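You operate a simulated robot arm through the tools that you are given. There is no shell and no other tool. Be economical: measure what you need, move in short steps, check, and stop when the job is done.

You are at the controls of a simulated two-armed robot. One attempt, no reset.

Task
Open the chest small drawer, fetch the nut carton with the largest size on its label from the top tray of the trolley and set it inside, then shut the drawer. Pick up the grease tube from the far edge of the trailer bed with one hand, pass it to the other hand and put it on the rear of the trailer bed. Put the tall white carton that says "cloths" from the tail end of the trailer bed on the far edge of the trailer bed and the tall white carton labelled "filters" on the top of the fitting bench. Stack the narrow carton that says "clips" from the rear of the trailer bed on top of the narrow carton marked "bulbs". Put one of the blue blanking plugs from the rear of the trailer bed on the top of the fitting bench. Any order will do. Set down upright: tall white carton, blue blanking plug.

The check looks at the end state, three seconds after you hand in, the way a careful person would. Anything else that was tipped, shoved, dropped, spilled or broken makes it a failure. Flat cloth is picked up by pressing the open fingertips on it (5 to 10 N) and closing them slowly along it; thin cloth reads only 2 to 8 mm in the jaws.

Robot
Two 7-joint arms with two-finger parallel grippers on one trunk, on a base that drives. Base frame: it is fixed to the floor where the robot stands at the start and does not move with it; the origin is under the middle of the robot, x ahead of it, y to its left, z up. Units: m, degrees, N and s.
The left shoulder is at the start at [0.034, 0.182, 1.221], the right one opposite. With the tool pointing down near the work surface each hand reaches from about 0.1 to 0.64 m from the robot's upright axis, wherever it stands, measured 20 degrees to its own side. Places, roughly: blue blanking plug (7x7x8 cm) [-2.9, 1.6, 0.7]; chest small drawer [0.7, 0.1, 1.4]; chest small drawer inside [0.8, 0.1, 1.4]; far edge of the trailer bed [-2.4, 0, 0.7]; grease tube [-1.75, 0.25, 0.75]; narrow carton [-2.75, 1.5, 0.75]; nut carton [-3.5, -2.5, 0.75]; rear of the trailer bed [-2.8, 1.5, 0.7]; tall white carton [-2, 1, 0.75]; top of the fitting bench [-3.2, 3.9, 0.9]. Payload 3.91 kg a hand.
The tool frame of a hand sits at the grasp point between the pads (the TCP): z along the fingers, y along the line on which they close. The tips reach 0.03 m beyond it. The gripper opens to 0.11 m. The fingers are 0.02 m wide and 0.01 m thick; the gripper's body (0.048 by 0.112 m) begins 0.055 m behind the TCP.
Orientation is that of the tool frame in the base frame, as [roll, pitch, yaw] about the fixed x, y, z axes, in that order (R = Rz(yaw) Ry(pitch) Rx(roll)). With the fingers straight down and closing along the base's y, the tool's x points along the base's -x, its y along +y and its z along -z.

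Tools
- The arms move only by the tool servo_tool. It takes "left_series", "right_series" or both (then of equal length, played together; a hand with none holds still); each is one flat list of numbers, 7 for each row, row after row: the turn, a rotation vector about the base's x, y, z in degrees, then the shift along the base's x, y, z in m, then the closure in counts, from 0 (fully open) to 255 (shut). In form: [wx, wy, wz, tx, ty, tz, claw, wx, wy, wz, tx, ty, tz, claw, ...]. A call has 1 to 10 rows; each row is the pose to reach, as a shift and turn from the pose commanded when the call began. Each row takes 0.2 s and may step no farther than 0.05 m and 8.6 degrees from the row before; otherwise, or with a gripper value out of range, the whole call is refused. A pose out of reach is approached as far as the arm can. The call stops where the force on the tool passes 40 N (or 10 N more than at its start, if that is more) or the arm is blocked; 0.2 s more then pass. The fingers move at their own pace (about 0.072 m/s each) and stop on an object; they squeeze with about 38 N. The grip force told is the motor's: it shows also when the fingers shut on nothing. Time passes only in rows, and 0.2 s behind the last, so rows that repeat a pose let the fingers close. The reply holds the time, the measured pose of the TCP, the force on the tool along the base axes, the opening and the grip force, in the units named above and with some noise, with the torque about the TCP (base axes, N m) and any sound that the robot's microphone picked up.
- Cameras (640 x 400 px; columns grow to the right, rows downward): "scene" is now at [0.1438, -0.033, 1.438]; the picture's right is [-0.45, -0.89, 0.00], its down [-0.36, 0.18, -0.91] and it looks along [0.82, -0.41, -0.40] (base axes); focal length 214 px, centre (320, 200). "left" rides on the left gripper at [0.072, -0.017, -0.103] in its tool frame; the picture's right is [0.23, 0.97, 0.00], its down [-0.76, 0.18, -0.62] and it looks along [-0.61, 0.14, 0.78] (tool axes); focal length 222 px, centre (320, 200). "right" rides on the right gripper at [0.072, 0.017, -0.103] in its tool frame; the picture's right is [-0.23, 0.97, 0.00], its down [-0.76, -0.18, -0.62] and it looks along [-0.61, -0.14, 0.78] (tool axes); focal length 222 px, centre (320, 200). There is no depth. A picture from a camera that has moved, and an enlarged one, comes with that camera's place and axes in the base frame and with its lens. The place of the scene camera against the robot may be out by one fixed shift of up to 0.012 m in any direction.
- get_image(camera): a new picture of that camera. The clock stands still meanwhile.
- slide_trunk(by): slides the trunk up (or, below 0, down) by that many m; the arms and the scene camera ride with it, the base frame stays. It gives what a move gives, with no picture.
- drive_base(legs): drives the robot by 1 to 6 legs, each [ahead, left, turn to the left] in m, m and degrees, along the robot's own axes; the way and the turn of a leg run together, so that a leg with both is an arc; at most 1.5 m and 180 degrees a leg. The arms and the cameras ride along, it lands a little off, and it stops where it bumps. It gives what a move gives.
- pan_tilt(pan, tilt): turns the head with the scene camera to pan (to the left, within 80 degrees either way) and tilt (down, from -29 to 69), counted from straight ahead of the robot. It gives what a move gives.
- inspect(camera, box): a new picture of the part [left, top, right, bottom] of that camera's present view, enlarged. The clock stands still meanwhile.
- job_done(): hands the job in; it is judged then, once.

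Work in short steps. Places have to be worked out from the pictures, the camera data and where the tool is seen: move nearer, look again, correct. Check each grasp and each placing, and mend what went wrong. You have 217 turns and 208 pictures in all, those below and enlarged ones among them. Open the grippers and draw the arms clear of the work before you hand the job in, unless the task says otherwise; then end with one line.

The tools are called as a command line: name --argument value ..., lists and objects as JSON in quotes. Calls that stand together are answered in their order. servo_tool: Moves the arms, as the interface text tells. Its arguments: {"type":"object","properties":{"left_series":{"type":"array","items":{"type":"number"}},"right_series":{"type":"array","items":{"type":"number"}}},"required":[]} The other tools are called the same way: slide_trunk (by) slides the trunk up or down; drive_base (legs) drives the base; pan_tilt (pan, tilt) turns the head that bears the scene camera; get_image (camera) takes a picture; inspect (camera, box) takes an enlarged picture of a part of a camera's view; job_done () hands the job in.

At the start:

```text
t: 0.0
left_eef_pos: [0.3553, 0.089, 1.1493]
left_tcp_rot: [-180.0, 0.1, 179.9]
left_ft_force: [1.1, -0.7, -0.5]
left_ft_torque: [-0.01, -0.02, 0.0]
left_opening: 0.1099
left_gripper_force: 0.0
right_eef_pos: [0.4659, -0.1838, 0.9995]
right_tcp_rot: [-180.0, 0.2, -179.9]
right_ft_force: [0.3, -0.1, -0.1]
right_ft_torque: [-0.03, 0.01, 0.02]
right_opening: 0.1102
right_gripper_force: 0.1
trunk travel left (down, up): [-0.475, 0.039]
robot x, y, heading: [-0.0019, 0.0031, -0.0]
head pan, tilt: [-26.8, 23.8]
```

scene: 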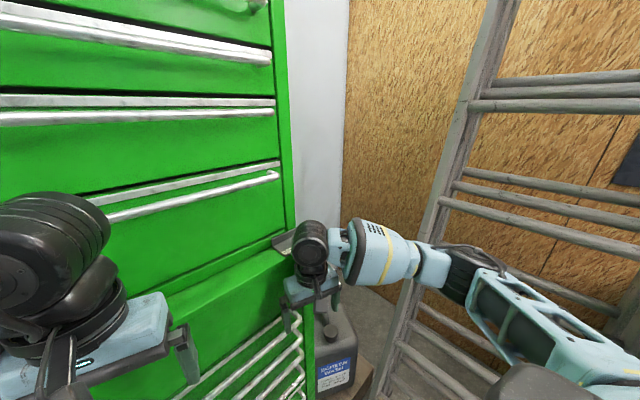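
right: 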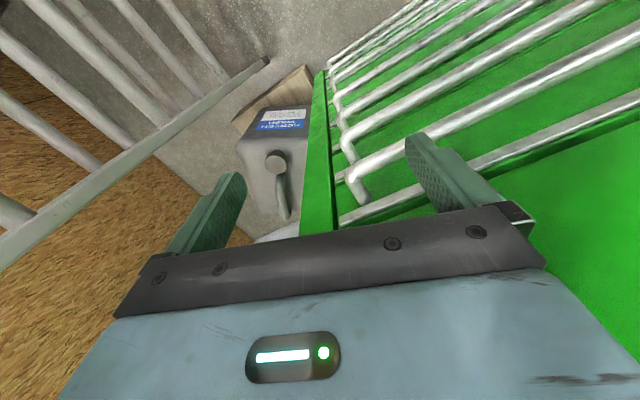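
left: 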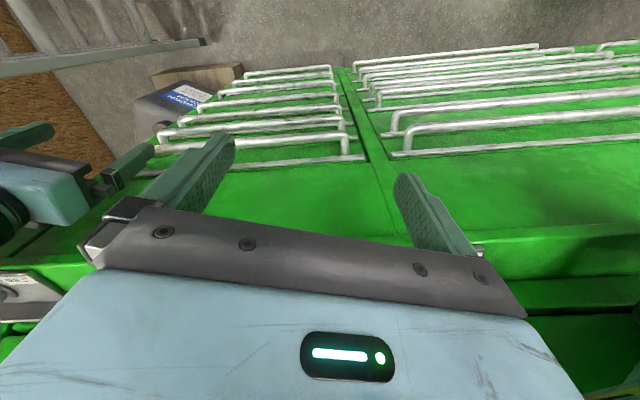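

I'll look at the chest straight ahead first.

pan_tilt --pan 5 --tilt 5

get_image --camera "scene"

```text
t: 1.0
left_eef_pos: [0.3544, 0.0885, 1.1494]
left_tcp_rot: [-180.0, 0.0, 180.0]
left_ft_force: [0.3, -0.1, -0.6]
left_ft_torque: [0.01, -0.04, -0.01]
left_opening: 0.11
left_gripper_force: 0.0
right_eef_pos: [0.4652, -0.1825, 1.0008]
right_tcp_rot: [180.0, 0.0, -180.0]
right_ft_force: [-0.4, -0.2, 0.0]
right_ft_torque: [0.01, 0.02, 0.0]
right_opening: 0.1103
right_gripper_force: 0.1
trunk travel left (down, up): [-0.475, 0.039]
robot x, y, heading: [0.0012, -0.0002, 0.0]
head pan, tilt: [5.0, 5.0]
```

```text
204 pictures are left
camera scene: at [0.1528, 0.0166, 1.4685], right [0.09, -1.0, 0.0], down [-0.09, -0.01, -1.0], along [0.99, 0.09, -0.09], focal length 214 px, centre (320, 200)
```

scene: 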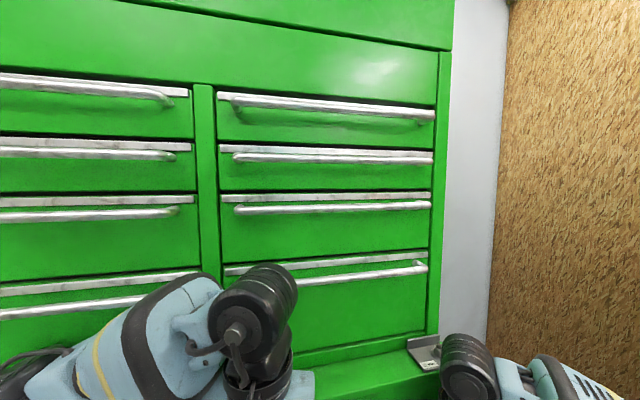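

The right column of drawers is ahead; I look left and up to see which drawer is the "small" one.

pan_tilt --pan 40 --tilt 0

get_image --camera "scene"

pan_tilt --pan 0 --tilt -25

get_image --camera "scene"

```text
t: 2.0
left_eef_pos: [0.3551, 0.0887, 1.1506]
left_tcp_rot: [180.0, 0.1, 179.9]
left_ft_force: [0.3, 0.1, 0.4]
left_ft_torque: [0.04, 0.01, -0.02]
left_opening: 0.11
left_gripper_force: 0.1
right_eef_pos: [0.4652, -0.1825, 1.0005]
right_tcp_rot: [-180.0, 0.2, 179.9]
right_ft_force: [0.4, 1.1, -0.9]
right_ft_torque: [-0.04, 0.01, -0.01]
right_opening: 0.11
right_gripper_force: 0.0
trunk travel left (down, up): [-0.475, 0.039]
robot x, y, heading: [0.0011, -0.0029, -0.0]
head pan, tilt: [40.0, 0.0]
```

```text
203 pictures are left
camera scene: at [0.1303, 0.0665, 1.4765], right [0.64, -0.77, 0.0], down [0.0, 0.0, -1.0], along [0.77, 0.64, 0.0], focal length 214 px, centre (320, 200)
```

scene: 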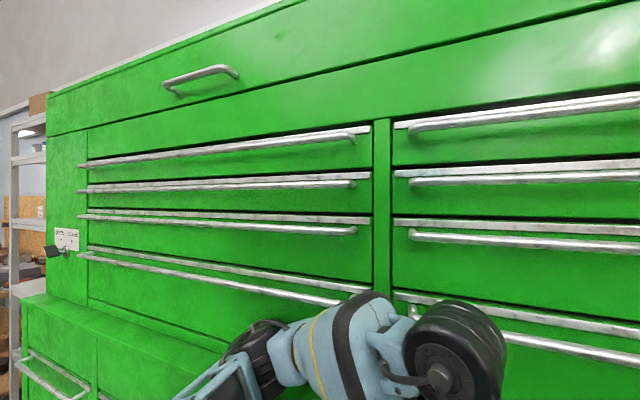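

```text
t: 3.0
left_eef_pos: [0.3546, 0.0894, 1.1497]
left_tcp_rot: [-179.9, 0.0, -180.0]
left_ft_force: [-0.3, -0.2, 0.2]
left_ft_torque: [0.02, 0.0, -0.02]
left_opening: 0.1102
left_gripper_force: 0.1
right_eef_pos: [0.4657, -0.1847, 1.0005]
right_tcp_rot: [180.0, 0.1, 180.0]
right_ft_force: [-0.3, -0.3, -0.7]
right_ft_torque: [-0.03, 0.02, -0.02]
right_opening: 0.1102
right_gripper_force: 0.0
trunk travel left (down, up): [-0.475, 0.039]
robot x, y, heading: [-0.0009, -0.0003, 0.1]
head pan, tilt: [0.0, -25.0]
```

```text
202 pictures are left
camera scene: at [0.1324, 0.0087, 1.5122], right [0.0, -1.0, 0.0], down [0.42, 0.0, -0.91], along [0.91, 0.0, 0.42], focal length 214 px, centre (320, 200)
```

scene: 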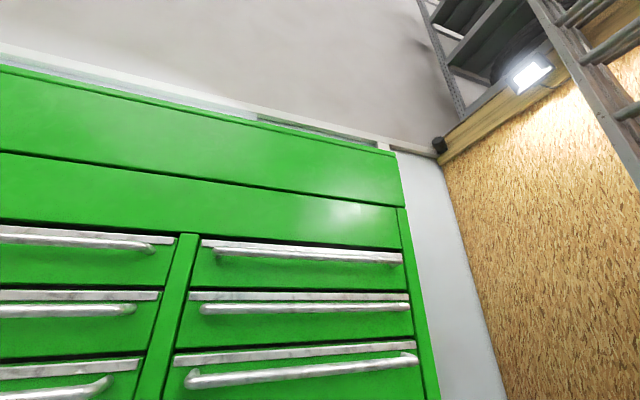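

The chest front seems near x≈0.47; right-column drawers are near y≈0.05. I look closely at the handles of these drawers.

pan_tilt --pan 5 --tilt 5

inspect --camera "scene" --box '[180, 70, 460, 300]'

```text
t: 4.0
left_eef_pos: [0.3546, 0.0897, 1.1493]
left_tcp_rot: [180.0, 0.0, 179.9]
left_ft_force: [0.8, 0.2, -0.8]
left_ft_torque: [-0.01, 0.01, -0.03]
left_opening: 0.1098
left_gripper_force: 0.1
right_eef_pos: [0.4646, -0.1835, 0.9998]
right_tcp_rot: [-180.0, 0.1, -179.9]
right_ft_force: [-0.2, -0.1, 0.0]
right_ft_torque: [-0.01, -0.01, 0.01]
right_opening: 0.11
right_gripper_force: 0.0
trunk travel left (down, up): [-0.475, 0.039]
robot x, y, heading: [0.0023, -0.0028, 0.2]
head pan, tilt: [5.0, 5.0]
```

```text
1.74 times, centred on (320, 185) of scene
camera zoom: at [0.1527, 0.0167, 1.4687], right [0.09, -1.0, 0.0], down [-0.09, -0.01, -1.0], along [0.99, 0.09, -0.09], focal length 373 px, centre (320, 226)
```

zoom: 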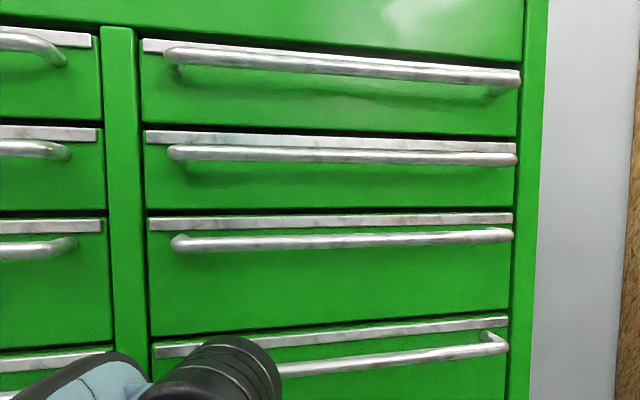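

The chest looks yawed (right side farther), with the third drawer of the right column at z≈1.4. I back off straight to get a second viewpoint for triangulation.

drive_base --legs '[[-0.4, 0, 0]]'

get_image --camera "scene"

```text
t: 6.5
left_eef_pos: [-0.0421, 0.0897, 1.1498]
left_tcp_rot: [-179.9, 0.1, -179.7]
left_ft_force: [0.1, 0.6, -0.4]
left_ft_torque: [-0.01, -0.01, 0.01]
left_opening: 0.1098
left_gripper_force: 0.0
right_eef_pos: [0.0701, -0.1828, 1.0001]
right_tcp_rot: [179.9, 0.2, -179.8]
right_ft_force: [-0.3, -0.6, 0.5]
right_ft_torque: [-0.02, -0.03, -0.01]
right_opening: 0.1104
right_gripper_force: 0.2
trunk travel left (down, up): [-0.475, 0.039]
robot x, y, heading: [-0.3941, 0.0016, 0.2]
head pan, tilt: [5.0, 5.0]
```

```text
200 pictures are left
camera scene: at [-0.2436, 0.0165, 1.4686], right [0.09, -1.0, 0.0], down [-0.09, -0.01, -1.0], along [0.99, 0.09, -0.09], focal length 214 px, centre (320, 200)
```

scene: 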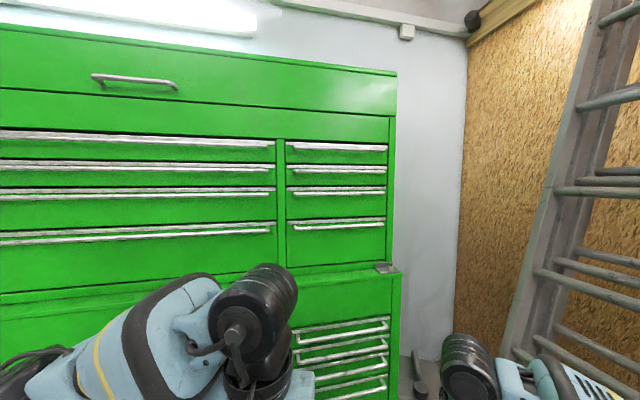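

Triangulating: divider at about (0.445, 0.209), right edge (0.588, −0.18), so the front is yawed 20°; drawer 3's front centre is ≈(0.514, 0.02), handle z≈1.42. I turn to face it squarely at ~0.7 m.

drive_base --legs '[[0, 0, 20], [0.158, -0.396, 0]]'

pan_tilt --pan 0 --tilt 10

get_image --camera "scene"

```text
t: 11.6
left_eef_pos: [0.1797, -0.1158, 1.1493]
left_tcp_rot: [179.9, -0.1, -160.4]
left_ft_force: [0.7, -1.0, -1.0]
left_ft_torque: [0.0, -0.01, -0.03]
left_opening: 0.1099
left_gripper_force: 0.1
right_eef_pos: [0.3741, -0.3354, 0.9998]
right_tcp_rot: [180.0, 0.1, -160.4]
right_ft_force: [1.0, -0.3, -0.2]
right_ft_torque: [0.01, -0.01, 0.0]
right_opening: 0.1099
right_gripper_force: 0.0
trunk travel left (down, up): [-0.475, 0.039]
robot x, y, heading: [-0.125, -0.3147, 19.6]
head pan, tilt: [5.0, 5.0]
```

```text
t: 12.2
left_eef_pos: [0.1799, -0.1147, 1.1507]
left_tcp_rot: [180.0, 0.0, -160.5]
left_ft_force: [0.1, -0.5, 0.2]
left_ft_torque: [-0.03, -0.01, 0.0]
left_opening: 0.1099
left_gripper_force: 0.0
right_eef_pos: [0.3752, -0.3356, 1.0]
right_tcp_rot: [-180.0, 0.1, -160.4]
right_ft_force: [-0.5, -0.6, 0.4]
right_ft_torque: [-0.03, -0.02, 0.02]
right_opening: 0.1102
right_gripper_force: 0.0
trunk travel left (down, up): [-0.475, 0.039]
robot x, y, heading: [-0.1241, -0.3175, 19.7]
head pan, tilt: [0.0, 10.0]
```

```text
199 pictures are left
camera scene: at [0.0208, -0.2573, 1.4605], right [0.34, -0.94, 0.0], down [-0.16, -0.06, -0.98], along [0.93, 0.33, -0.17], focal length 214 px, centre (320, 200)
```

scene: 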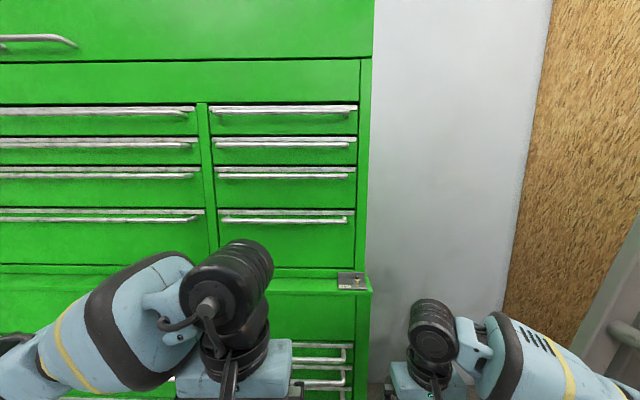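

Now the drawer front is square to me: handle centre ≈(0.48, 0.01, 1.427) allowing for bar protrusion. I swing the left hand up to point forward with fingers closing vertically.

servo_tool --left_series '[6.27, -2.97, -4.9, 0.01, 0.004, 0.03, 0, 12.54, -5.94, -9.8, 0.02, 0.008, 0.06, 0, 18.81, -8.91, -14.7, 0.03, 0.012, 0.09, 0, 25.08, -11.88, -19.6, 0.04, 0.016, 0.12, 0, 31.35, -14.85, -24.5, 0.05, 0.02, 0.15, 0, 37.62, -17.82, -29.4, 0.06, 0.024, 0.18, 0, 43.89, -20.79, -34.3, 0.07, 0.028, 0.21, 0, 50.16, -23.76, -39.2, 0.08, 0.032, 0.24, 0]'

servo_tool --left_series '[5.48, -2.59, -4.29, 0.018, 0.008, 0.005, 0, 10.96, -5.18, -8.58, 0.036, 0.016, 0.01, 0, 16.44, -7.77, -12.87, 0.054, 0.024, 0.015, 0, 21.92, -10.36, -17.16, 0.072, 0.032, 0.02, 0, 27.4, -12.95, -21.45, 0.09, 0.04, 0.025, 0, 32.88, -15.54, -25.74, 0.108, 0.048, 0.03, 0, 38.36, -18.13, -30.03, 0.126, 0.056, 0.035, 0]'

get_image --camera "scene"

get_image --camera "left"

```text
t: 14.0
left_eef_pos: [0.2606, -0.0818, 1.388]
left_tcp_rot: [128.0, 19.0, 147.5]
left_ft_force: [-0.3, -0.4, 0.9]
left_ft_torque: [0.05, -0.02, 0.02]
left_opening: 0.1101
left_gripper_force: 0.3
right_eef_pos: [0.375, -0.3356, 1.0006]
right_tcp_rot: [180.0, 0.0, -160.5]
right_ft_force: [1.1, 0.3, 0.7]
right_ft_torque: [0.04, 0.01, 0.0]
right_opening: 0.1098
right_gripper_force: 0.0
trunk travel left (down, up): [-0.475, 0.039]
robot x, y, heading: [-0.1238, -0.3162, 19.6]
head pan, tilt: [0.0, 10.0]
```

```text
t: 15.6
left_eef_pos: [0.3853, -0.0247, 1.4247]
left_tcp_rot: [90.0, -0.1, 109.7]
left_ft_force: [-0.1, 0.7, 0.7]
left_ft_torque: [0.03, 0.01, -0.01]
left_opening: 0.1101
left_gripper_force: 0.0
right_eef_pos: [0.3751, -0.3338, 1.0008]
right_tcp_rot: [-179.9, -0.1, -160.5]
right_ft_force: [1.3, 0.1, 0.1]
right_ft_torque: [-0.01, 0.04, 0.02]
right_opening: 0.1103
right_gripper_force: 0.1
trunk travel left (down, up): [-0.475, 0.039]
robot x, y, heading: [-0.1237, -0.3179, 19.6]
head pan, tilt: [0.0, 10.0]
```

```text
198 pictures are left
camera scene: at [0.0213, -0.2567, 1.4604], right [0.33, -0.94, 0.0], down [-0.16, -0.06, -0.98], along [0.93, 0.33, -0.17], focal length 214 px, centre (320, 200)
```

scene: 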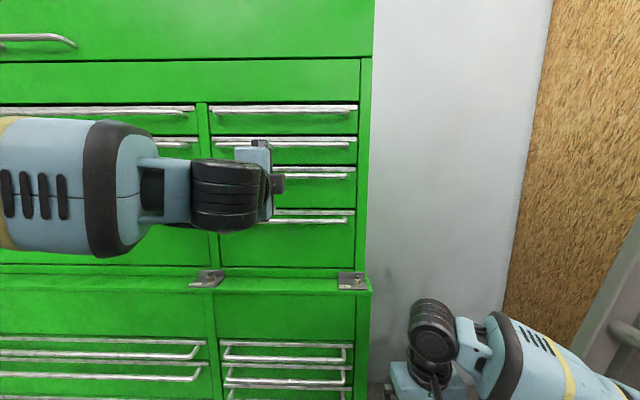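

```text
197 pictures are left
camera left: at [0.2645, 0.0084, 1.4093], right [-0.07, 0.21, 0.97], down [-0.33, -0.93, 0.18], along [0.94, -0.31, 0.14], focal length 222 px, centre (320, 200)
```

left: 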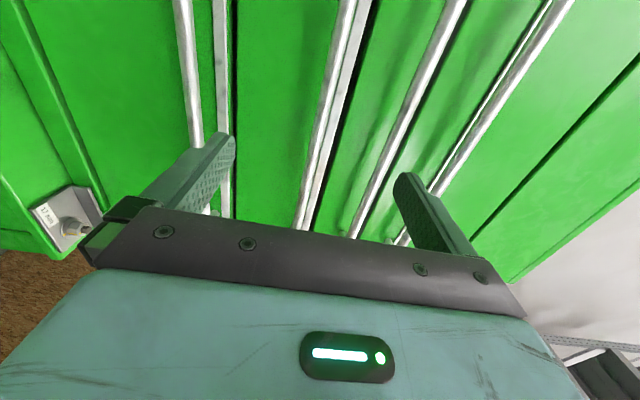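

The hand is aligned, bar of drawer 3 at z≈1.432. I narrow the gap to ~5 cm (to clear the neighbour handle), rise 7 mm and advance 8 cm.

servo_tool --left_series '[0, 0, 0, 0, 0, 0.007, 140, 0, 0, 0, 0, 0, 0.007, 140, 0, 0, 0, 0.019, 0.007, 0.007, 140, 0, 0, 0, 0.038, 0.014, 0.007, 140, 0, 0, 0, 0.057, 0.02, 0.007, 140, 0, 0, 0, 0.075, 0.027, 0.007, 140]'

get_image --camera "left"

```text
t: 17.0
left_eef_pos: [0.4595, 0.0017, 1.4315]
left_tcp_rot: [90.1, 0.0, 109.7]
left_ft_force: [-0.1, -0.5, -0.3]
left_ft_torque: [-0.01, -0.02, 0.02]
left_opening: 0.0496
left_gripper_force: 0.1
right_eef_pos: [0.3754, -0.3356, 0.9999]
right_tcp_rot: [-180.0, 0.0, -160.3]
right_ft_force: [0.1, 0.2, -0.5]
right_ft_torque: [0.0, 0.01, 0.0]
right_opening: 0.11
right_gripper_force: 0.0
trunk travel left (down, up): [-0.475, 0.039]
robot x, y, heading: [-0.1221, -0.3163, 19.2]
head pan, tilt: [0.0, 10.0]
```

```text
196 pictures are left
camera left: at [0.3382, 0.0351, 1.4163], right [-0.07, 0.21, 0.97], down [-0.33, -0.93, 0.18], along [0.94, -0.31, 0.14], focal length 222 px, centre (320, 200)
```

left: 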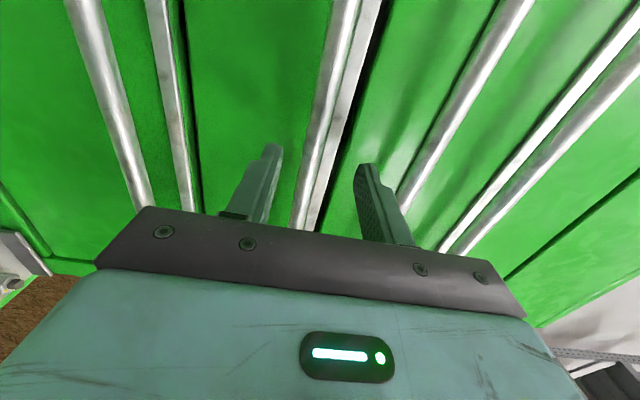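

The bar lies between the fingers; I close and check the opening.

servo_tool --left_series '[0, 0, 0, 0.008, 0.003, 0, 140, 0, 0, 0, 0.008, 0.003, 0, 255, 0, 0, 0, 0.008, 0.003, 0, 255, 0, 0, 0, 0.008, 0.003, 0, 255]'

get_image --camera "left"

```text
t: 18.0
left_eef_pos: [0.4696, 0.003, 1.4253]
left_tcp_rot: [90.8, -0.1, 109.5]
left_ft_force: [-13.8, -4.9, -30.8]
left_ft_torque: [-0.32, 0.52, 0.04]
left_opening: 0.0128
left_gripper_force: 44.9
right_eef_pos: [0.3756, -0.3344, 0.9975]
right_tcp_rot: [-179.8, -0.1, -160.4]
right_ft_force: [-1.2, -0.1, -0.8]
right_ft_torque: [-0.01, -0.01, -0.02]
right_opening: 0.1099
right_gripper_force: 0.1
trunk travel left (down, up): [-0.475, 0.039]
robot x, y, heading: [-0.1249, -0.3202, 19.7]
head pan, tilt: [0.0, 10.0]
```

```text
195 pictures are left
camera left: at [0.3471, 0.0373, 1.4108], right [-0.06, 0.22, 0.97], down [-0.33, -0.93, 0.18], along [0.94, -0.31, 0.13], focal length 222 px, centre (320, 200)
```

left: 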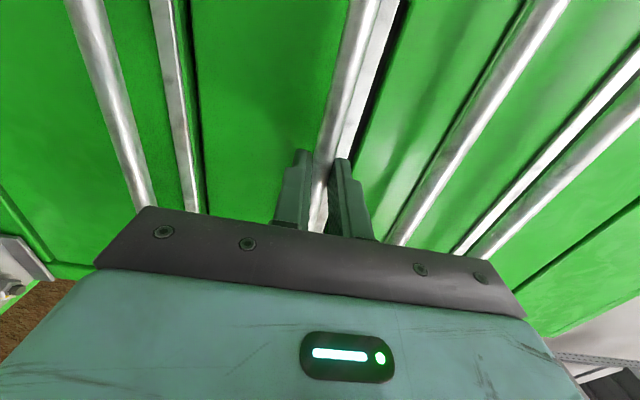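

Bar gripped (12.8 mm). I lower the command slightly to relieve the vertical load and pull along −d.

servo_tool --left_series '[0, 0, 0, -0.008, -0.003, -0.006, 255, 0, 0, 0, -0.014, -0.005, -0.007, 255, 0, 0, 0, -0.028, -0.01, -0.007, 255, 0, 0, 0, -0.047, -0.017, -0.007, 255]'

```text
t: 19.0
left_eef_pos: [0.4211, -0.0134, 1.4259]
left_tcp_rot: [90.1, 0.0, 109.8]
left_ft_force: [-4.7, 4.5, -13.5]
left_ft_torque: [-0.02, 0.23, -0.96]
left_opening: 0.0126
left_gripper_force: 44.6
right_eef_pos: [0.3753, -0.334, 0.9999]
right_tcp_rot: [-179.8, 0.1, -160.5]
right_ft_force: [0.1, 0.6, -0.1]
right_ft_torque: [0.03, -0.02, 0.01]
right_opening: 0.11
right_gripper_force: 0.1
trunk travel left (down, up): [-0.475, 0.039]
robot x, y, heading: [-0.1231, -0.3149, 19.7]
head pan, tilt: [0.0, 10.0]
```

It follows freely (≈5 cm out). I continue the pull.

servo_tool --left_series '[0, 0, 0, -0.028, -0.01, 0, 255, 0, 0, 0, -0.056, -0.02, 0, 255, 0, 0, 0, -0.085, -0.03, 0, 255, 0, 0, 0, -0.113, -0.04, 0, 255, 0, 0, 0, -0.141, -0.05, 0, 255, 0, 0, 0, -0.17, -0.061, 0, 255]'

get_image --camera "scene"

```text
t: 20.4
left_eef_pos: [0.2465, -0.0682, 1.425]
left_tcp_rot: [89.9, 0.4, 110.1]
left_ft_force: [-11.9, 27.3, 0.9]
left_ft_torque: [0.25, 0.19, 0.6]
left_opening: 0.0125
left_gripper_force: 45.0
right_eef_pos: [0.3718, -0.3319, 1.0018]
right_tcp_rot: [-179.7, 0.2, -160.5]
right_ft_force: [0.1, -0.1, 0.0]
right_ft_torque: [0.02, 0.0, -0.01]
right_opening: 0.11
right_gripper_force: 0.1
trunk travel left (down, up): [-0.475, 0.039]
robot x, y, heading: [-0.129, -0.317, 19.7]
head pan, tilt: [0.0, 10.0]
```

```text
194 pictures are left
camera scene: at [0.0169, -0.2519, 1.4608], right [0.34, -0.94, 0.0], down [-0.16, -0.06, -0.99], along [0.93, 0.33, -0.17], focal length 214 px, centre (320, 200)
```

scene: 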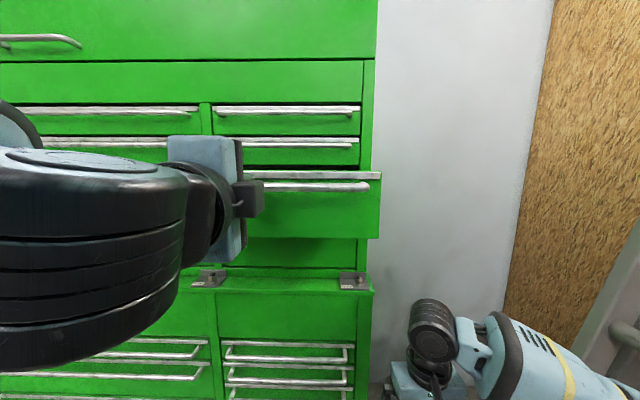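

Drawer opens along ~17°, lateral load shows. I correct laterally and pull another 5 cm.

servo_tool --left_series '[0, 0, 0, -0.005, 0.006, 0, 255, 0, 0, 0, -0.024, 0.0, 0, 255, 0, 0, 0, -0.048, -0.006, 0, 255, 0, 0, 0, -0.048, -0.006, 0, 255]'

```text
t: 21.4
left_eef_pos: [0.2032, -0.0834, 1.4244]
left_tcp_rot: [90.1, -0.2, 109.4]
left_ft_force: [-0.8, -1.9, -1.7]
left_ft_torque: [-0.2, -0.03, -0.89]
left_opening: 0.0127
left_gripper_force: 44.3
right_eef_pos: [0.3744, -0.335, 0.9995]
right_tcp_rot: [-180.0, 0.2, -160.5]
right_ft_force: [-0.2, -0.5, 0.1]
right_ft_torque: [0.02, -0.03, 0.0]
right_opening: 0.11
right_gripper_force: 0.0
trunk travel left (down, up): [-0.475, 0.039]
robot x, y, heading: [-0.1274, -0.3154, 19.4]
head pan, tilt: [0.0, 10.0]
```

Drawer is ~28 cm out along 18°. I open the fingers, and drive straight back.

servo_tool --left_series '[0, 0, 0, 0, 0, 0, 120, 0, 0, 0, 0, 0, 0, 120, 0, 0, 0, 0, 0, 0, 120]'

drive_base --legs '[[-0.4, 0, 0]]'

get_image --camera "scene"

```text
t: 22.2
left_eef_pos: [0.2054, -0.0811, 1.4252]
left_tcp_rot: [90.1, -0.1, 109.8]
left_ft_force: [0.2, -0.1, 0.2]
left_ft_torque: [0.02, -0.01, -0.02]
left_opening: 0.058
left_gripper_force: 0.1
right_eef_pos: [0.3752, -0.3339, 1.0]
right_tcp_rot: [180.0, 0.1, -160.4]
right_ft_force: [0.3, -0.3, 0.5]
right_ft_torque: [-0.03, -0.03, 0.02]
right_opening: 0.1097
right_gripper_force: 0.1
trunk travel left (down, up): [-0.475, 0.039]
robot x, y, heading: [-0.1236, -0.3172, 19.4]
head pan, tilt: [0.0, 10.0]
```

```text
t: 24.7
left_eef_pos: [-0.1646, -0.2134, 1.426]
left_tcp_rot: [90.2, -0.2, 109.5]
left_ft_force: [0.7, -0.2, 0.1]
left_ft_torque: [0.0, -0.01, -0.01]
left_opening: 0.058
left_gripper_force: 0.0
right_eef_pos: [0.0039, -0.468, 0.9998]
right_tcp_rot: [-180.0, 0.0, -160.8]
right_ft_force: [-0.1, 1.0, 0.0]
right_ft_torque: [0.0, -0.01, 0.02]
right_opening: 0.11
right_gripper_force: 0.1
trunk travel left (down, up): [-0.475, 0.039]
robot x, y, heading: [-0.496, -0.4467, 19.5]
head pan, tilt: [0.0, 10.0]
```

```text
193 pictures are left
camera scene: at [-0.3496, -0.3889, 1.4604], right [0.33, -0.94, 0.0], down [-0.16, -0.06, -0.98], along [0.93, 0.33, -0.17], focal length 214 px, centre (320, 200)
```

scene: 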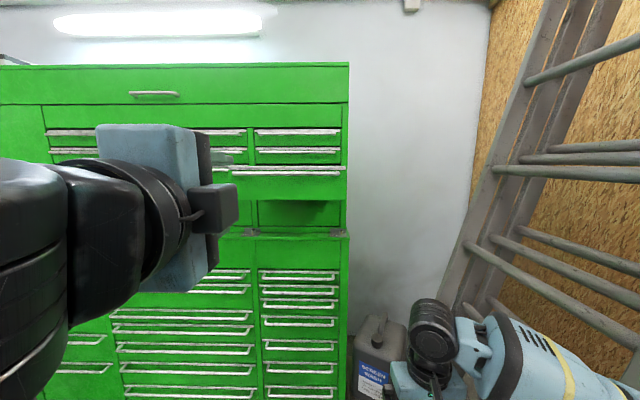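

Drawer is open. I return the left hand to the compact downward pose.

servo_tool --left_series '[-6.19, 2.96, 4.85, -0.002, -0.002, -0.01, 0, -12.38, 5.92, 9.7, -0.004, -0.004, -0.02, 0, -18.57, 8.88, 14.55, -0.006, -0.006, -0.03, 0, -24.76, 11.84, 19.4, -0.008, -0.008, -0.04, 0, -30.95, 14.8, 24.25, -0.01, -0.01, -0.05, 0, -37.14, 17.76, 29.1, -0.012, -0.012, -0.06, 0, -43.33, 20.72, 33.95, -0.014, -0.014, -0.07, 0, -49.52, 23.68, 38.8, -0.016, -0.016, -0.08, 0]'

servo_tool --left_series '[-5.56, 2.65, 4.35, -0.001, -0.001, -0.028, 0, -11.12, 5.3, 8.7, -0.002, -0.003, -0.056, 0, -16.68, 7.95, 13.05, -0.003, -0.005, -0.084, 0, -22.24, 10.6, 17.4, -0.005, -0.007, -0.112, 0, -27.8, 13.25, 21.75, -0.007, -0.009, -0.14, 0, -33.36, 15.9, 26.1, -0.009, -0.012, -0.168, 0, -38.92, 18.55, 30.45, -0.01, -0.014, -0.196, 0]'

pan_tilt --pan 80 --tilt 15

get_image --camera "scene"

pan_tilt --pan -80 --tilt 15

get_image --camera "scene"

```text
t: 26.5
left_eef_pos: [-0.181, -0.2304, 1.3461]
left_tcp_rot: [141.4, 19.2, 160.8]
left_ft_force: [0.0, 0.4, -0.2]
left_ft_torque: [0.04, 0.03, -0.02]
left_opening: 0.11
left_gripper_force: 0.1
right_eef_pos: [0.0056, -0.468, 1.0008]
right_tcp_rot: [180.0, 0.0, -160.6]
right_ft_force: [0.4, -0.1, 0.1]
right_ft_torque: [0.0, 0.02, -0.02]
right_opening: 0.1099
right_gripper_force: 0.1
trunk travel left (down, up): [-0.475, 0.039]
robot x, y, heading: [-0.4963, -0.4485, 19.1]
head pan, tilt: [0.0, 10.0]
```

```text
t: 28.1
left_eef_pos: [-0.1928, -0.2412, 1.15]
left_tcp_rot: [-179.8, 0.0, -160.6]
left_ft_force: [1.0, -0.9, 1.1]
left_ft_torque: [-0.01, 0.01, 0.01]
left_opening: 0.1101
left_gripper_force: 0.1
right_eef_pos: [0.0032, -0.4663, 1.0005]
right_tcp_rot: [-179.9, -0.1, -160.7]
right_ft_force: [0.2, 0.4, -0.2]
right_ft_torque: [-0.01, 0.0, 0.0]
right_opening: 0.1099
right_gripper_force: 0.0
trunk travel left (down, up): [-0.475, 0.039]
robot x, y, heading: [-0.4954, -0.4469, 19.2]
head pan, tilt: [0.0, 10.0]
```

```text
t: 29.6
left_eef_pos: [-0.1926, -0.2418, 1.1501]
left_tcp_rot: [-179.9, 0.1, -160.6]
left_ft_force: [0.1, 0.2, 0.6]
left_ft_torque: [0.01, 0.01, -0.02]
left_opening: 0.1102
left_gripper_force: 0.1
right_eef_pos: [0.0039, -0.4674, 0.9999]
right_tcp_rot: [-180.0, 0.1, -160.8]
right_ft_force: [-0.5, 0.4, 0.0]
right_ft_torque: [0.01, 0.0, 0.01]
right_opening: 0.1099
right_gripper_force: 0.0
trunk travel left (down, up): [-0.475, 0.039]
robot x, y, heading: [-0.4942, -0.4446, 19.4]
head pan, tilt: [80.0, 15.0]
```

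```text
192 pictures are left
camera scene: at [-0.4525, -0.3275, 1.4524], right [0.99, 0.16, 0.0], down [0.04, -0.26, -0.97], along [-0.16, 0.95, -0.26], focal length 214 px, centre (320, 200)
```

scene: 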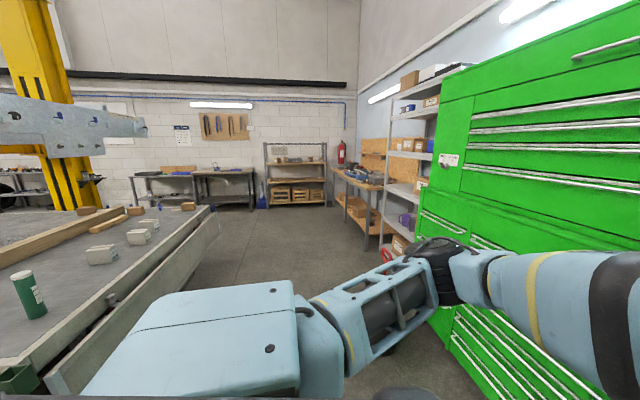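

```text
t: 32.1
left_eef_pos: [-0.192, -0.2404, 1.1509]
left_tcp_rot: [-179.9, 0.2, -160.6]
left_ft_force: [-0.3, -0.4, 0.0]
left_ft_torque: [-0.04, 0.0, -0.04]
left_opening: 0.1101
left_gripper_force: 0.0
right_eef_pos: [0.004, -0.4677, 1.001]
right_tcp_rot: [-180.0, 0.0, -160.7]
right_ft_force: [-0.8, -1.0, -1.0]
right_ft_torque: [0.0, 0.01, -0.01]
right_opening: 0.1099
right_gripper_force: 0.1
trunk travel left (down, up): [-0.475, 0.039]
robot x, y, heading: [-0.4923, -0.4491, 19.4]
head pan, tilt: [-80.0, 15.0]
```

```text
191 pictures are left
camera scene: at [-0.3918, -0.5011, 1.4524], right [-0.87, -0.49, 0.0], down [-0.13, 0.23, -0.97], along [0.47, -0.84, -0.26], focal length 214 px, centre (320, 200)
```

scene: 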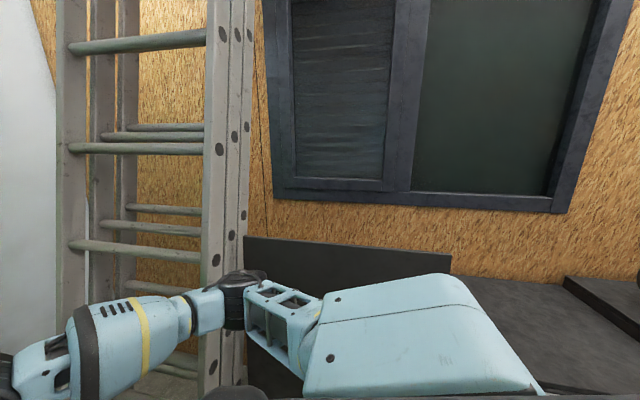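

Trailer bed with tube and cartons is behind-left of me. I turn to face it and look.

drive_base --legs '[[0, 0, 131]]'

pan_tilt --pan 0 --tilt 20

get_image --camera "scene"

```text
t: 38.0
left_eef_pos: [-0.8537, -0.3692, 1.151]
left_tcp_rot: [-179.9, 0.0, -27.5]
left_ft_force: [0.5, 0.1, 0.1]
left_ft_torque: [0.01, -0.04, -0.03]
left_opening: 0.1101
left_gripper_force: 0.1
right_eef_pos: [-0.8233, -0.0707, 0.9994]
right_tcp_rot: [-180.0, 0.1, -27.5]
right_ft_force: [0.2, -0.2, -0.5]
right_ft_torque: [0.02, 0.0, -0.03]
right_opening: 0.1098
right_gripper_force: 0.1
trunk travel left (down, up): [-0.475, 0.039]
robot x, y, heading: [-0.4971, -0.4468, 152.3]
head pan, tilt: [-80.0, 15.0]
```

```text
t: 39.5
left_eef_pos: [-0.8538, -0.3687, 1.1506]
left_tcp_rot: [-179.8, 0.1, -27.4]
left_ft_force: [0.1, 0.3, 0.6]
left_ft_torque: [0.03, -0.02, 0.01]
left_opening: 0.11
left_gripper_force: 0.0
right_eef_pos: [-0.8238, -0.0711, 0.9995]
right_tcp_rot: [-180.0, 0.1, -27.4]
right_ft_force: [0.3, 0.8, -1.0]
right_ft_torque: [-0.03, 0.01, 0.01]
right_opening: 0.1098
right_gripper_force: 0.0
trunk travel left (down, up): [-0.475, 0.039]
robot x, y, heading: [-0.4945, -0.4453, 152.4]
head pan, tilt: [0.0, 20.0]
```

```text
190 pictures are left
camera scene: at [-0.6318, -0.3686, 1.4442], right [0.46, 0.89, 0.0], down [0.3, -0.16, -0.94], along [-0.83, 0.43, -0.34], focal length 214 px, centre (320, 200)
```

scene: 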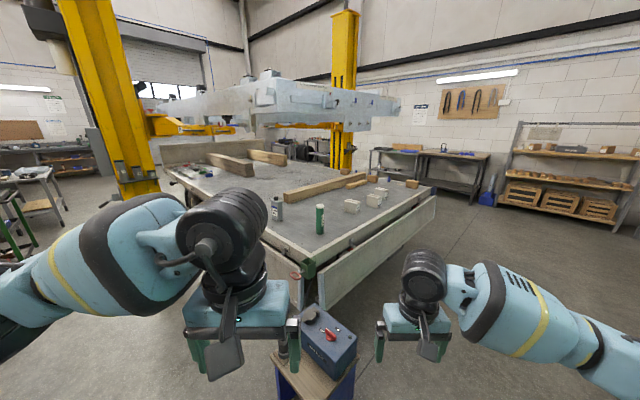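

I zoom on the trailer bed.

inspect --camera "scene" --box '[250, 120, 450, 250]'

inspect --camera "scene" --box '[150, 120, 350, 250]'

inspect --camera "scene" --box '[0, 120, 160, 250]'

```text
3.08 times, centred on (350, 185) of scene
camera zoom: at [-0.6318, -0.3686, 1.4442], right [0.46, 0.89, 0.0], down [0.3, -0.16, -0.94], along [-0.83, 0.43, -0.34], focal length 660 px, centre (228, 246)
```

zoom: 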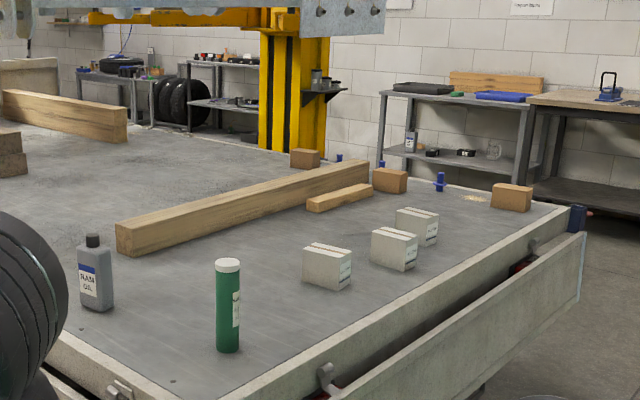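

```text
3.08 times, centred on (250, 185) of scene
camera zoom: at [-0.6318, -0.3686, 1.4442], right [0.46, 0.89, 0.0], down [0.3, -0.16, -0.94], along [-0.83, 0.43, -0.34], focal length 660 px, centre (535, 246)
```

zoom: 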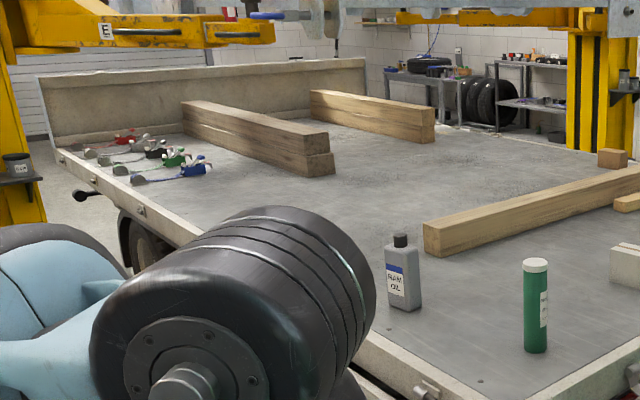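

```text
3.08 times, centred on (80, 185) of scene
camera zoom: at [-0.6318, -0.3686, 1.4442], right [0.46, 0.89, 0.0], down [0.3, -0.16, -0.94], along [-0.83, 0.43, -0.34], focal length 660 px, centre (1058, 246)
```

zoom: 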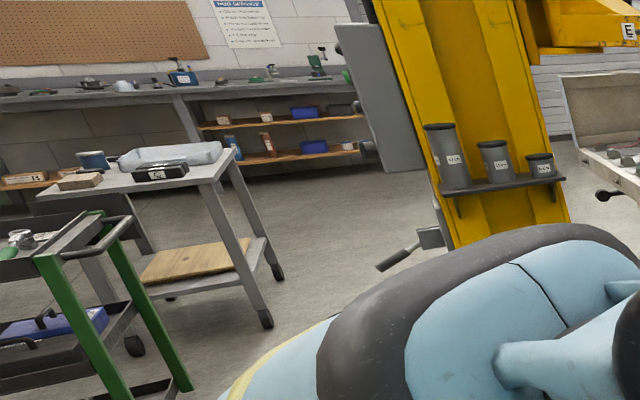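

Layout worked out: the tail edge runs from about (−1.59, 0.03) to (−2.21, 1.97), tall white cartons stand ~0.2 m in from it, the tube near its near corner, a stool at about (−1.25, 0). I drive around to face the tail edge.

drive_base --legs '[[0.735, -0.964, 0], [0, 0, 45], [0.4, -0.15, 0]]'

pan_tilt --pan 0 --tilt 30

get_image --camera "scene"

```text
t: 52.5
left_eef_pos: [-1.4703, 0.5655, 1.1501]
left_tcp_rot: [-179.9, 0.1, 17.9]
left_ft_force: [0.1, -0.2, 0.0]
left_ft_torque: [0.04, 0.03, -0.02]
left_opening: 0.11
left_gripper_force: 0.1
right_eef_pos: [-1.6591, 0.7977, 1.0009]
right_tcp_rot: [179.9, 0.1, 17.7]
right_ft_force: [0.4, -0.8, -0.1]
right_ft_torque: [0.01, -0.01, 0.02]
right_opening: 0.11
right_gripper_force: 0.0
trunk travel left (down, up): [-0.475, 0.039]
robot x, y, heading: [-1.1608, 0.7613, -162.2]
head pan, tilt: [0.0, 20.0]
```

```text
t: 53.2
left_eef_pos: [-1.4694, 0.5645, 1.1507]
left_tcp_rot: [-179.9, 0.0, 17.8]
left_ft_force: [0.4, 0.8, -0.2]
left_ft_torque: [0.0, -0.01, 0.01]
left_opening: 0.1098
left_gripper_force: 0.0
right_eef_pos: [-1.6589, 0.7968, 1.0]
right_tcp_rot: [-180.0, 0.1, 17.7]
right_ft_force: [0.1, -0.2, -0.4]
right_ft_torque: [0.0, -0.01, -0.01]
right_opening: 0.11
right_gripper_force: 0.0
trunk travel left (down, up): [-0.475, 0.039]
robot x, y, heading: [-1.1622, 0.761, -162.1]
head pan, tilt: [0.0, 30.0]
```

```text
186 pictures are left
camera scene: at [-1.3043, 0.7263, 1.4282], right [-0.3, 0.95, 0.0], down [0.48, 0.15, -0.87], along [-0.83, -0.26, -0.5], focal length 214 px, centre (320, 200)
```

scene: 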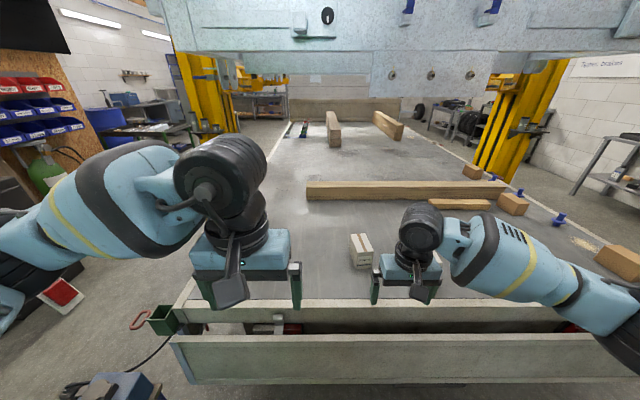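

I look through the hand cameras at the items below.

get_image --camera "right"

get_image --camera "left"

```text
185 pictures are left
camera right: at [-1.5841, 0.8034, 1.1044], right [0.08, -1.0, 0.0], down [-0.78, -0.06, 0.62], along [-0.62, -0.05, -0.78], focal length 222 px, centre (320, 200)
```

right: 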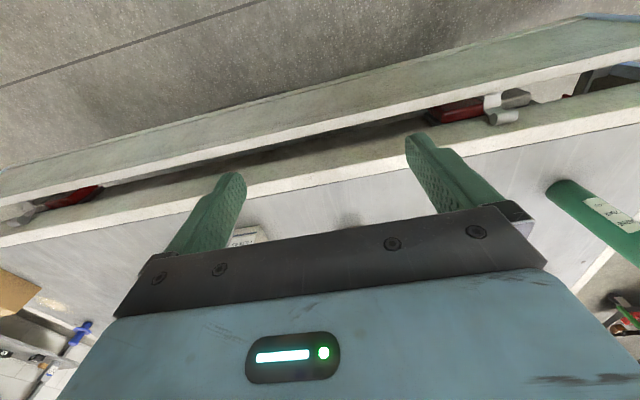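

```text
184 pictures are left
camera left: at [-1.4055, 0.6036, 1.255], right [0.51, -0.86, 0.0], down [-0.67, -0.4, 0.62], along [-0.54, -0.32, -0.78], focal length 222 px, centre (320, 200)
```

left: 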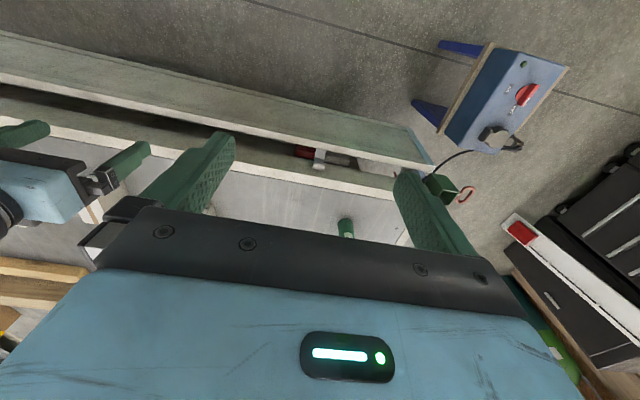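

Tube base ≈(−1.845, 0.235), white carton ahead. The bed edge is ~0.65 m ahead of me; I move 0.2 ahead and 0.15 left.

drive_base --legs '[[0, 0.15, 0], [0.2, 0, 0]]'

get_image --camera "left"

```text
t: 56.4
left_eef_pos: [-1.6159, 0.3611, 1.1511]
left_tcp_rot: [-179.9, 0.0, 18.0]
left_ft_force: [-0.3, -0.6, 0.2]
left_ft_torque: [0.01, 0.04, 0.02]
left_opening: 0.1099
left_gripper_force: 0.1
right_eef_pos: [-1.8073, 0.5907, 1.0006]
right_tcp_rot: [180.0, 0.1, 17.9]
right_ft_force: [-0.4, 0.6, 0.0]
right_ft_torque: [0.01, 0.0, 0.02]
right_opening: 0.11
right_gripper_force: 0.1
trunk travel left (down, up): [-0.475, 0.039]
robot x, y, heading: [-1.3066, 0.5578, -162.2]
head pan, tilt: [0.0, 30.0]
```

```text
183 pictures are left
camera left: at [-1.5523, 0.3991, 1.255], right [0.52, -0.86, 0.0], down [-0.67, -0.41, 0.62], along [-0.53, -0.32, -0.78], focal length 222 px, centre (320, 200)
```

left: 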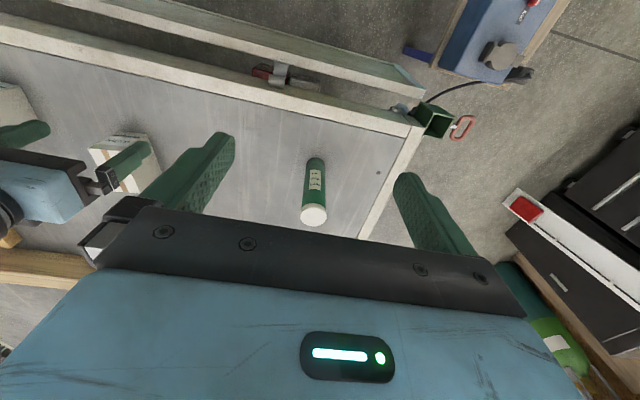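

The tube stands at ≈(−1.84, 0.243), bed z≈0.68, tube top ≈0.90. Plan: left hand grips its middle horizontally, then the right hand takes it from above. I tilt the left hand forward and raise the right one.

servo_tool --left_series '[-2.5, 7.79, 0, -0.0105, -0.0079, 0, 0, -5.0, 15.58, 0, -0.021, -0.0158, 0, 0, -7.5, 23.37, 0, -0.0315, -0.0237, 0, 0, -10.0, 31.16, 0, -0.042, -0.0316, 0, 0, -12.5, 38.95, 0, -0.0525, -0.0395, 0, 0, -15.0, 46.74, 0, -0.063, -0.0474, 0, 0, -17.5, 54.53, 0, -0.0735, -0.0553, 0, 0, -20.0, 62.32, 0, -0.084, -0.0632, 0, 0, -22.5, 70.11, 0, -0.0945, -0.0711, 0, 0, -25.0, 77.9, 0, -0.105, -0.079, 0, 0]' --right_series '[0, 0, 0, 0.01, 0.005, 0.022, 0, 0, 0, 0, 0.02, 0.01, 0.044, 0, 0, 0, 0, 0.03, 0.015, 0.066, 0, 0, 0, 0, 0.04, 0.02, 0.088, 0, 0, 0, 0, 0.05, 0.025, 0.11, 0, 0, 0, 0, 0.06, 0.03, 0.132, 0, 0, 0, 0, 0.07, 0.035, 0.154, 0, 0, 0, 0, 0.08, 0.04, 0.176, 0, 0, 0, 0, 0.09, 0.045, 0.198, 0, 0, 0, 0, 0.1, 0.05, 0.22, 0]'

servo_tool --left_series '[-2.5, 7.79, 0, 0, 0, 0, 0, -2.5, 7.79, 0, 0, 0, 0, 0]'

slide_trunk --by -0.25

get_image --camera "left"

get_image --camera "scene"

```text
t: 58.6
left_eef_pos: [-1.7217, 0.2977, 1.1579]
left_tcp_rot: [-169.9, 82.0, 26.7]
left_ft_force: [-0.8, -7.6, -0.3]
left_ft_torque: [-0.01, 0.03, -0.52]
left_opening: 0.1102
left_gripper_force: 0.0
right_eef_pos: [-1.7075, 0.6462, 1.2207]
right_tcp_rot: [179.9, 0.2, 17.9]
right_ft_force: [0.5, 0.9, -0.4]
right_ft_torque: [-0.09, -0.05, 0.01]
right_opening: 0.1097
right_gripper_force: 0.0
trunk travel left (down, up): [-0.475, 0.039]
robot x, y, heading: [-1.309, 0.5626, -162.0]
head pan, tilt: [0.0, 30.0]
```

```text
t: 59.2
left_eef_pos: [-1.7203, 0.2894, 1.1565]
left_tcp_rot: [-81.9, 89.6, 116.0]
left_ft_force: [-0.8, -0.1, -0.4]
left_ft_torque: [-0.03, 0.01, -0.03]
left_opening: 0.11
left_gripper_force: 0.0
left hand out of reach, approached as far as the arm can: row 1, 2
right_eef_pos: [-1.7061, 0.64, 1.2201]
right_tcp_rot: [-179.9, 0.1, 18.1]
right_ft_force: [0.2, -1.0, -0.3]
right_ft_torque: [0.05, -0.01, 0.04]
right_opening: 0.1099
right_gripper_force: 0.0
trunk travel left (down, up): [-0.475, 0.039]
robot x, y, heading: [-1.3086, 0.5562, -162.0]
head pan, tilt: [0.0, 30.0]
```

```text
t: 61.8
left_eef_pos: [-1.7331, 0.2864, 0.8433]
left_tcp_rot: [-178.6, 80.3, 19.2]
left_ft_force: [-0.5, -0.1, 0.2]
left_ft_torque: [-0.01, 0.02, -0.01]
left_opening: 0.11
left_gripper_force: 0.0
right_eef_pos: [-1.707, 0.6418, 0.9709]
right_tcp_rot: [180.0, 0.1, 18.0]
right_ft_force: [0.0, 0.1, 0.2]
right_ft_torque: [0.0, 0.01, 0.02]
right_opening: 0.11
right_gripper_force: 0.2
trunk travel left (down, up): [-0.225, 0.289]
robot x, y, heading: [-1.304, 0.5571, -162.0]
head pan, tilt: [0.0, 30.0]
```

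```text
182 pictures are left
camera left: at [-1.6299, 0.3384, 0.7897], right [0.33, -0.92, -0.23], down [0.52, -0.02, 0.85], along [-0.79, -0.4, 0.47], focal length 222 px, centre (320, 200)
```

left: 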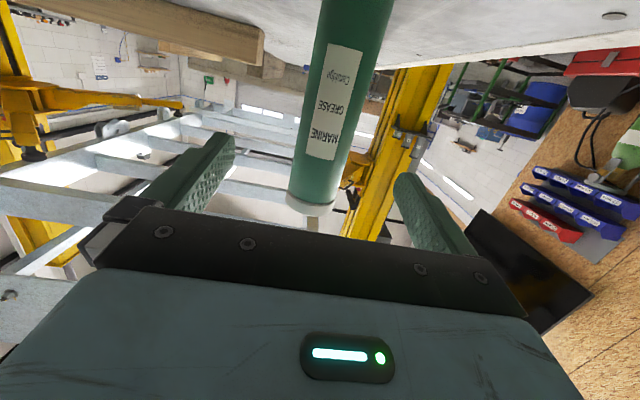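

```text
181 pictures are left
camera scene: at [-1.5524, 0.4896, 1.155], right [-0.31, 0.95, 0.0], down [0.48, 0.15, -0.87], along [-0.82, -0.27, -0.5], focal length 214 px, centre (320, 200)
```

scene: 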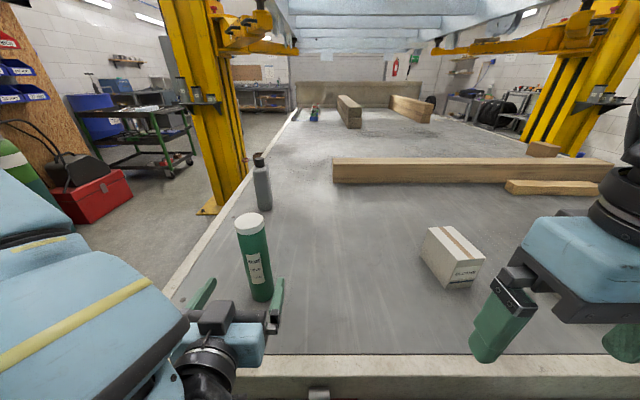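

Tube is between the open fingers ~10 cm ahead. I lower 4 cm and advance onto it, then close.

servo_tool --left_series '[0, 0, 0, 0, 0, -0.02, 0, 0, 0, 0, -0.0, 0.0, -0.04, 0, 0, 0, 0, -0.024, -0.01, -0.042, 0, 0, 0, 0, -0.048, -0.02, -0.044, 0, 0, 0, 0, -0.07, -0.03, -0.045, 0, 0, 0, 0, -0.092, -0.038, -0.046, 0, 0, 0, 0, -0.092, -0.038, -0.046, 0]'

get_image --camera "left"

inspect --camera "scene" --box '[160, 190, 340, 400]'

```text
t: 63.4
left_eef_pos: [-1.8336, 0.2771, 0.8137]
left_tcp_rot: [-179.0, 80.2, 18.9]
left_ft_force: [0.4, -0.9, 1.1]
left_ft_torque: [-0.12, 0.02, 0.08]
left_opening: 0.11
left_gripper_force: 0.0
left hand out of reach, approached as far as the arm can: row 2, 3, 4, 5, 6, 7
right_eef_pos: [-1.706, 0.6418, 0.9708]
right_tcp_rot: [180.0, 0.1, 18.0]
right_ft_force: [-0.2, 0.4, -0.4]
right_ft_torque: [0.01, 0.01, -0.02]
right_opening: 0.11
right_gripper_force: 0.1
trunk travel left (down, up): [-0.225, 0.289]
robot x, y, heading: [-1.3098, 0.5592, -162.2]
head pan, tilt: [0.0, 30.0]
```

```text
180 pictures are left
camera left: at [-1.73, 0.3304, 0.7605], right [0.34, -0.91, -0.23], down [0.52, -0.02, 0.86], along [-0.79, -0.41, 0.46], focal length 222 px, centre (320, 200)
```

left: 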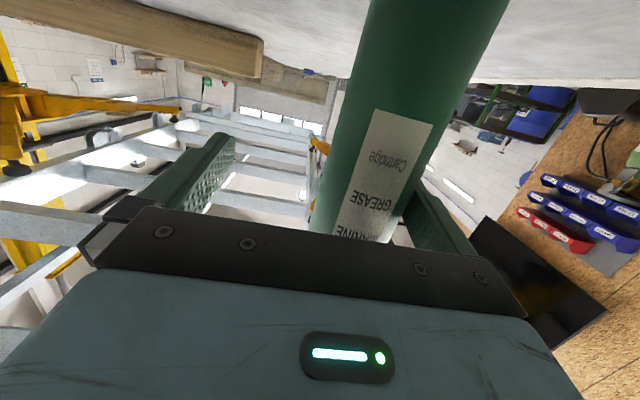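

```text
1.90 times, centred on (250, 295) of scene
camera zoom: at [-1.5524, 0.4896, 1.1549], right [-0.31, 0.95, 0.0], down [0.48, 0.15, -0.87], along [-0.82, -0.27, -0.5], focal length 408 px, centre (453, 19)
```

zoom: 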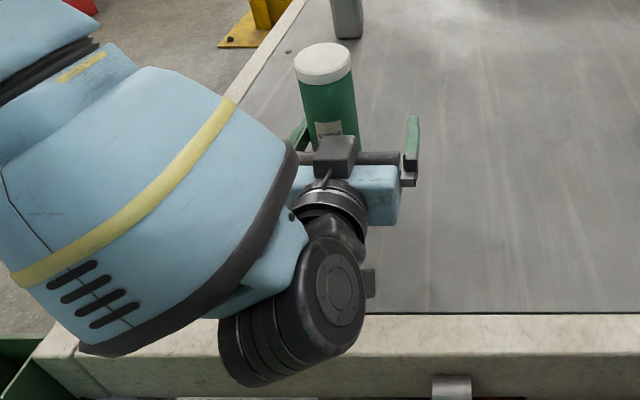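

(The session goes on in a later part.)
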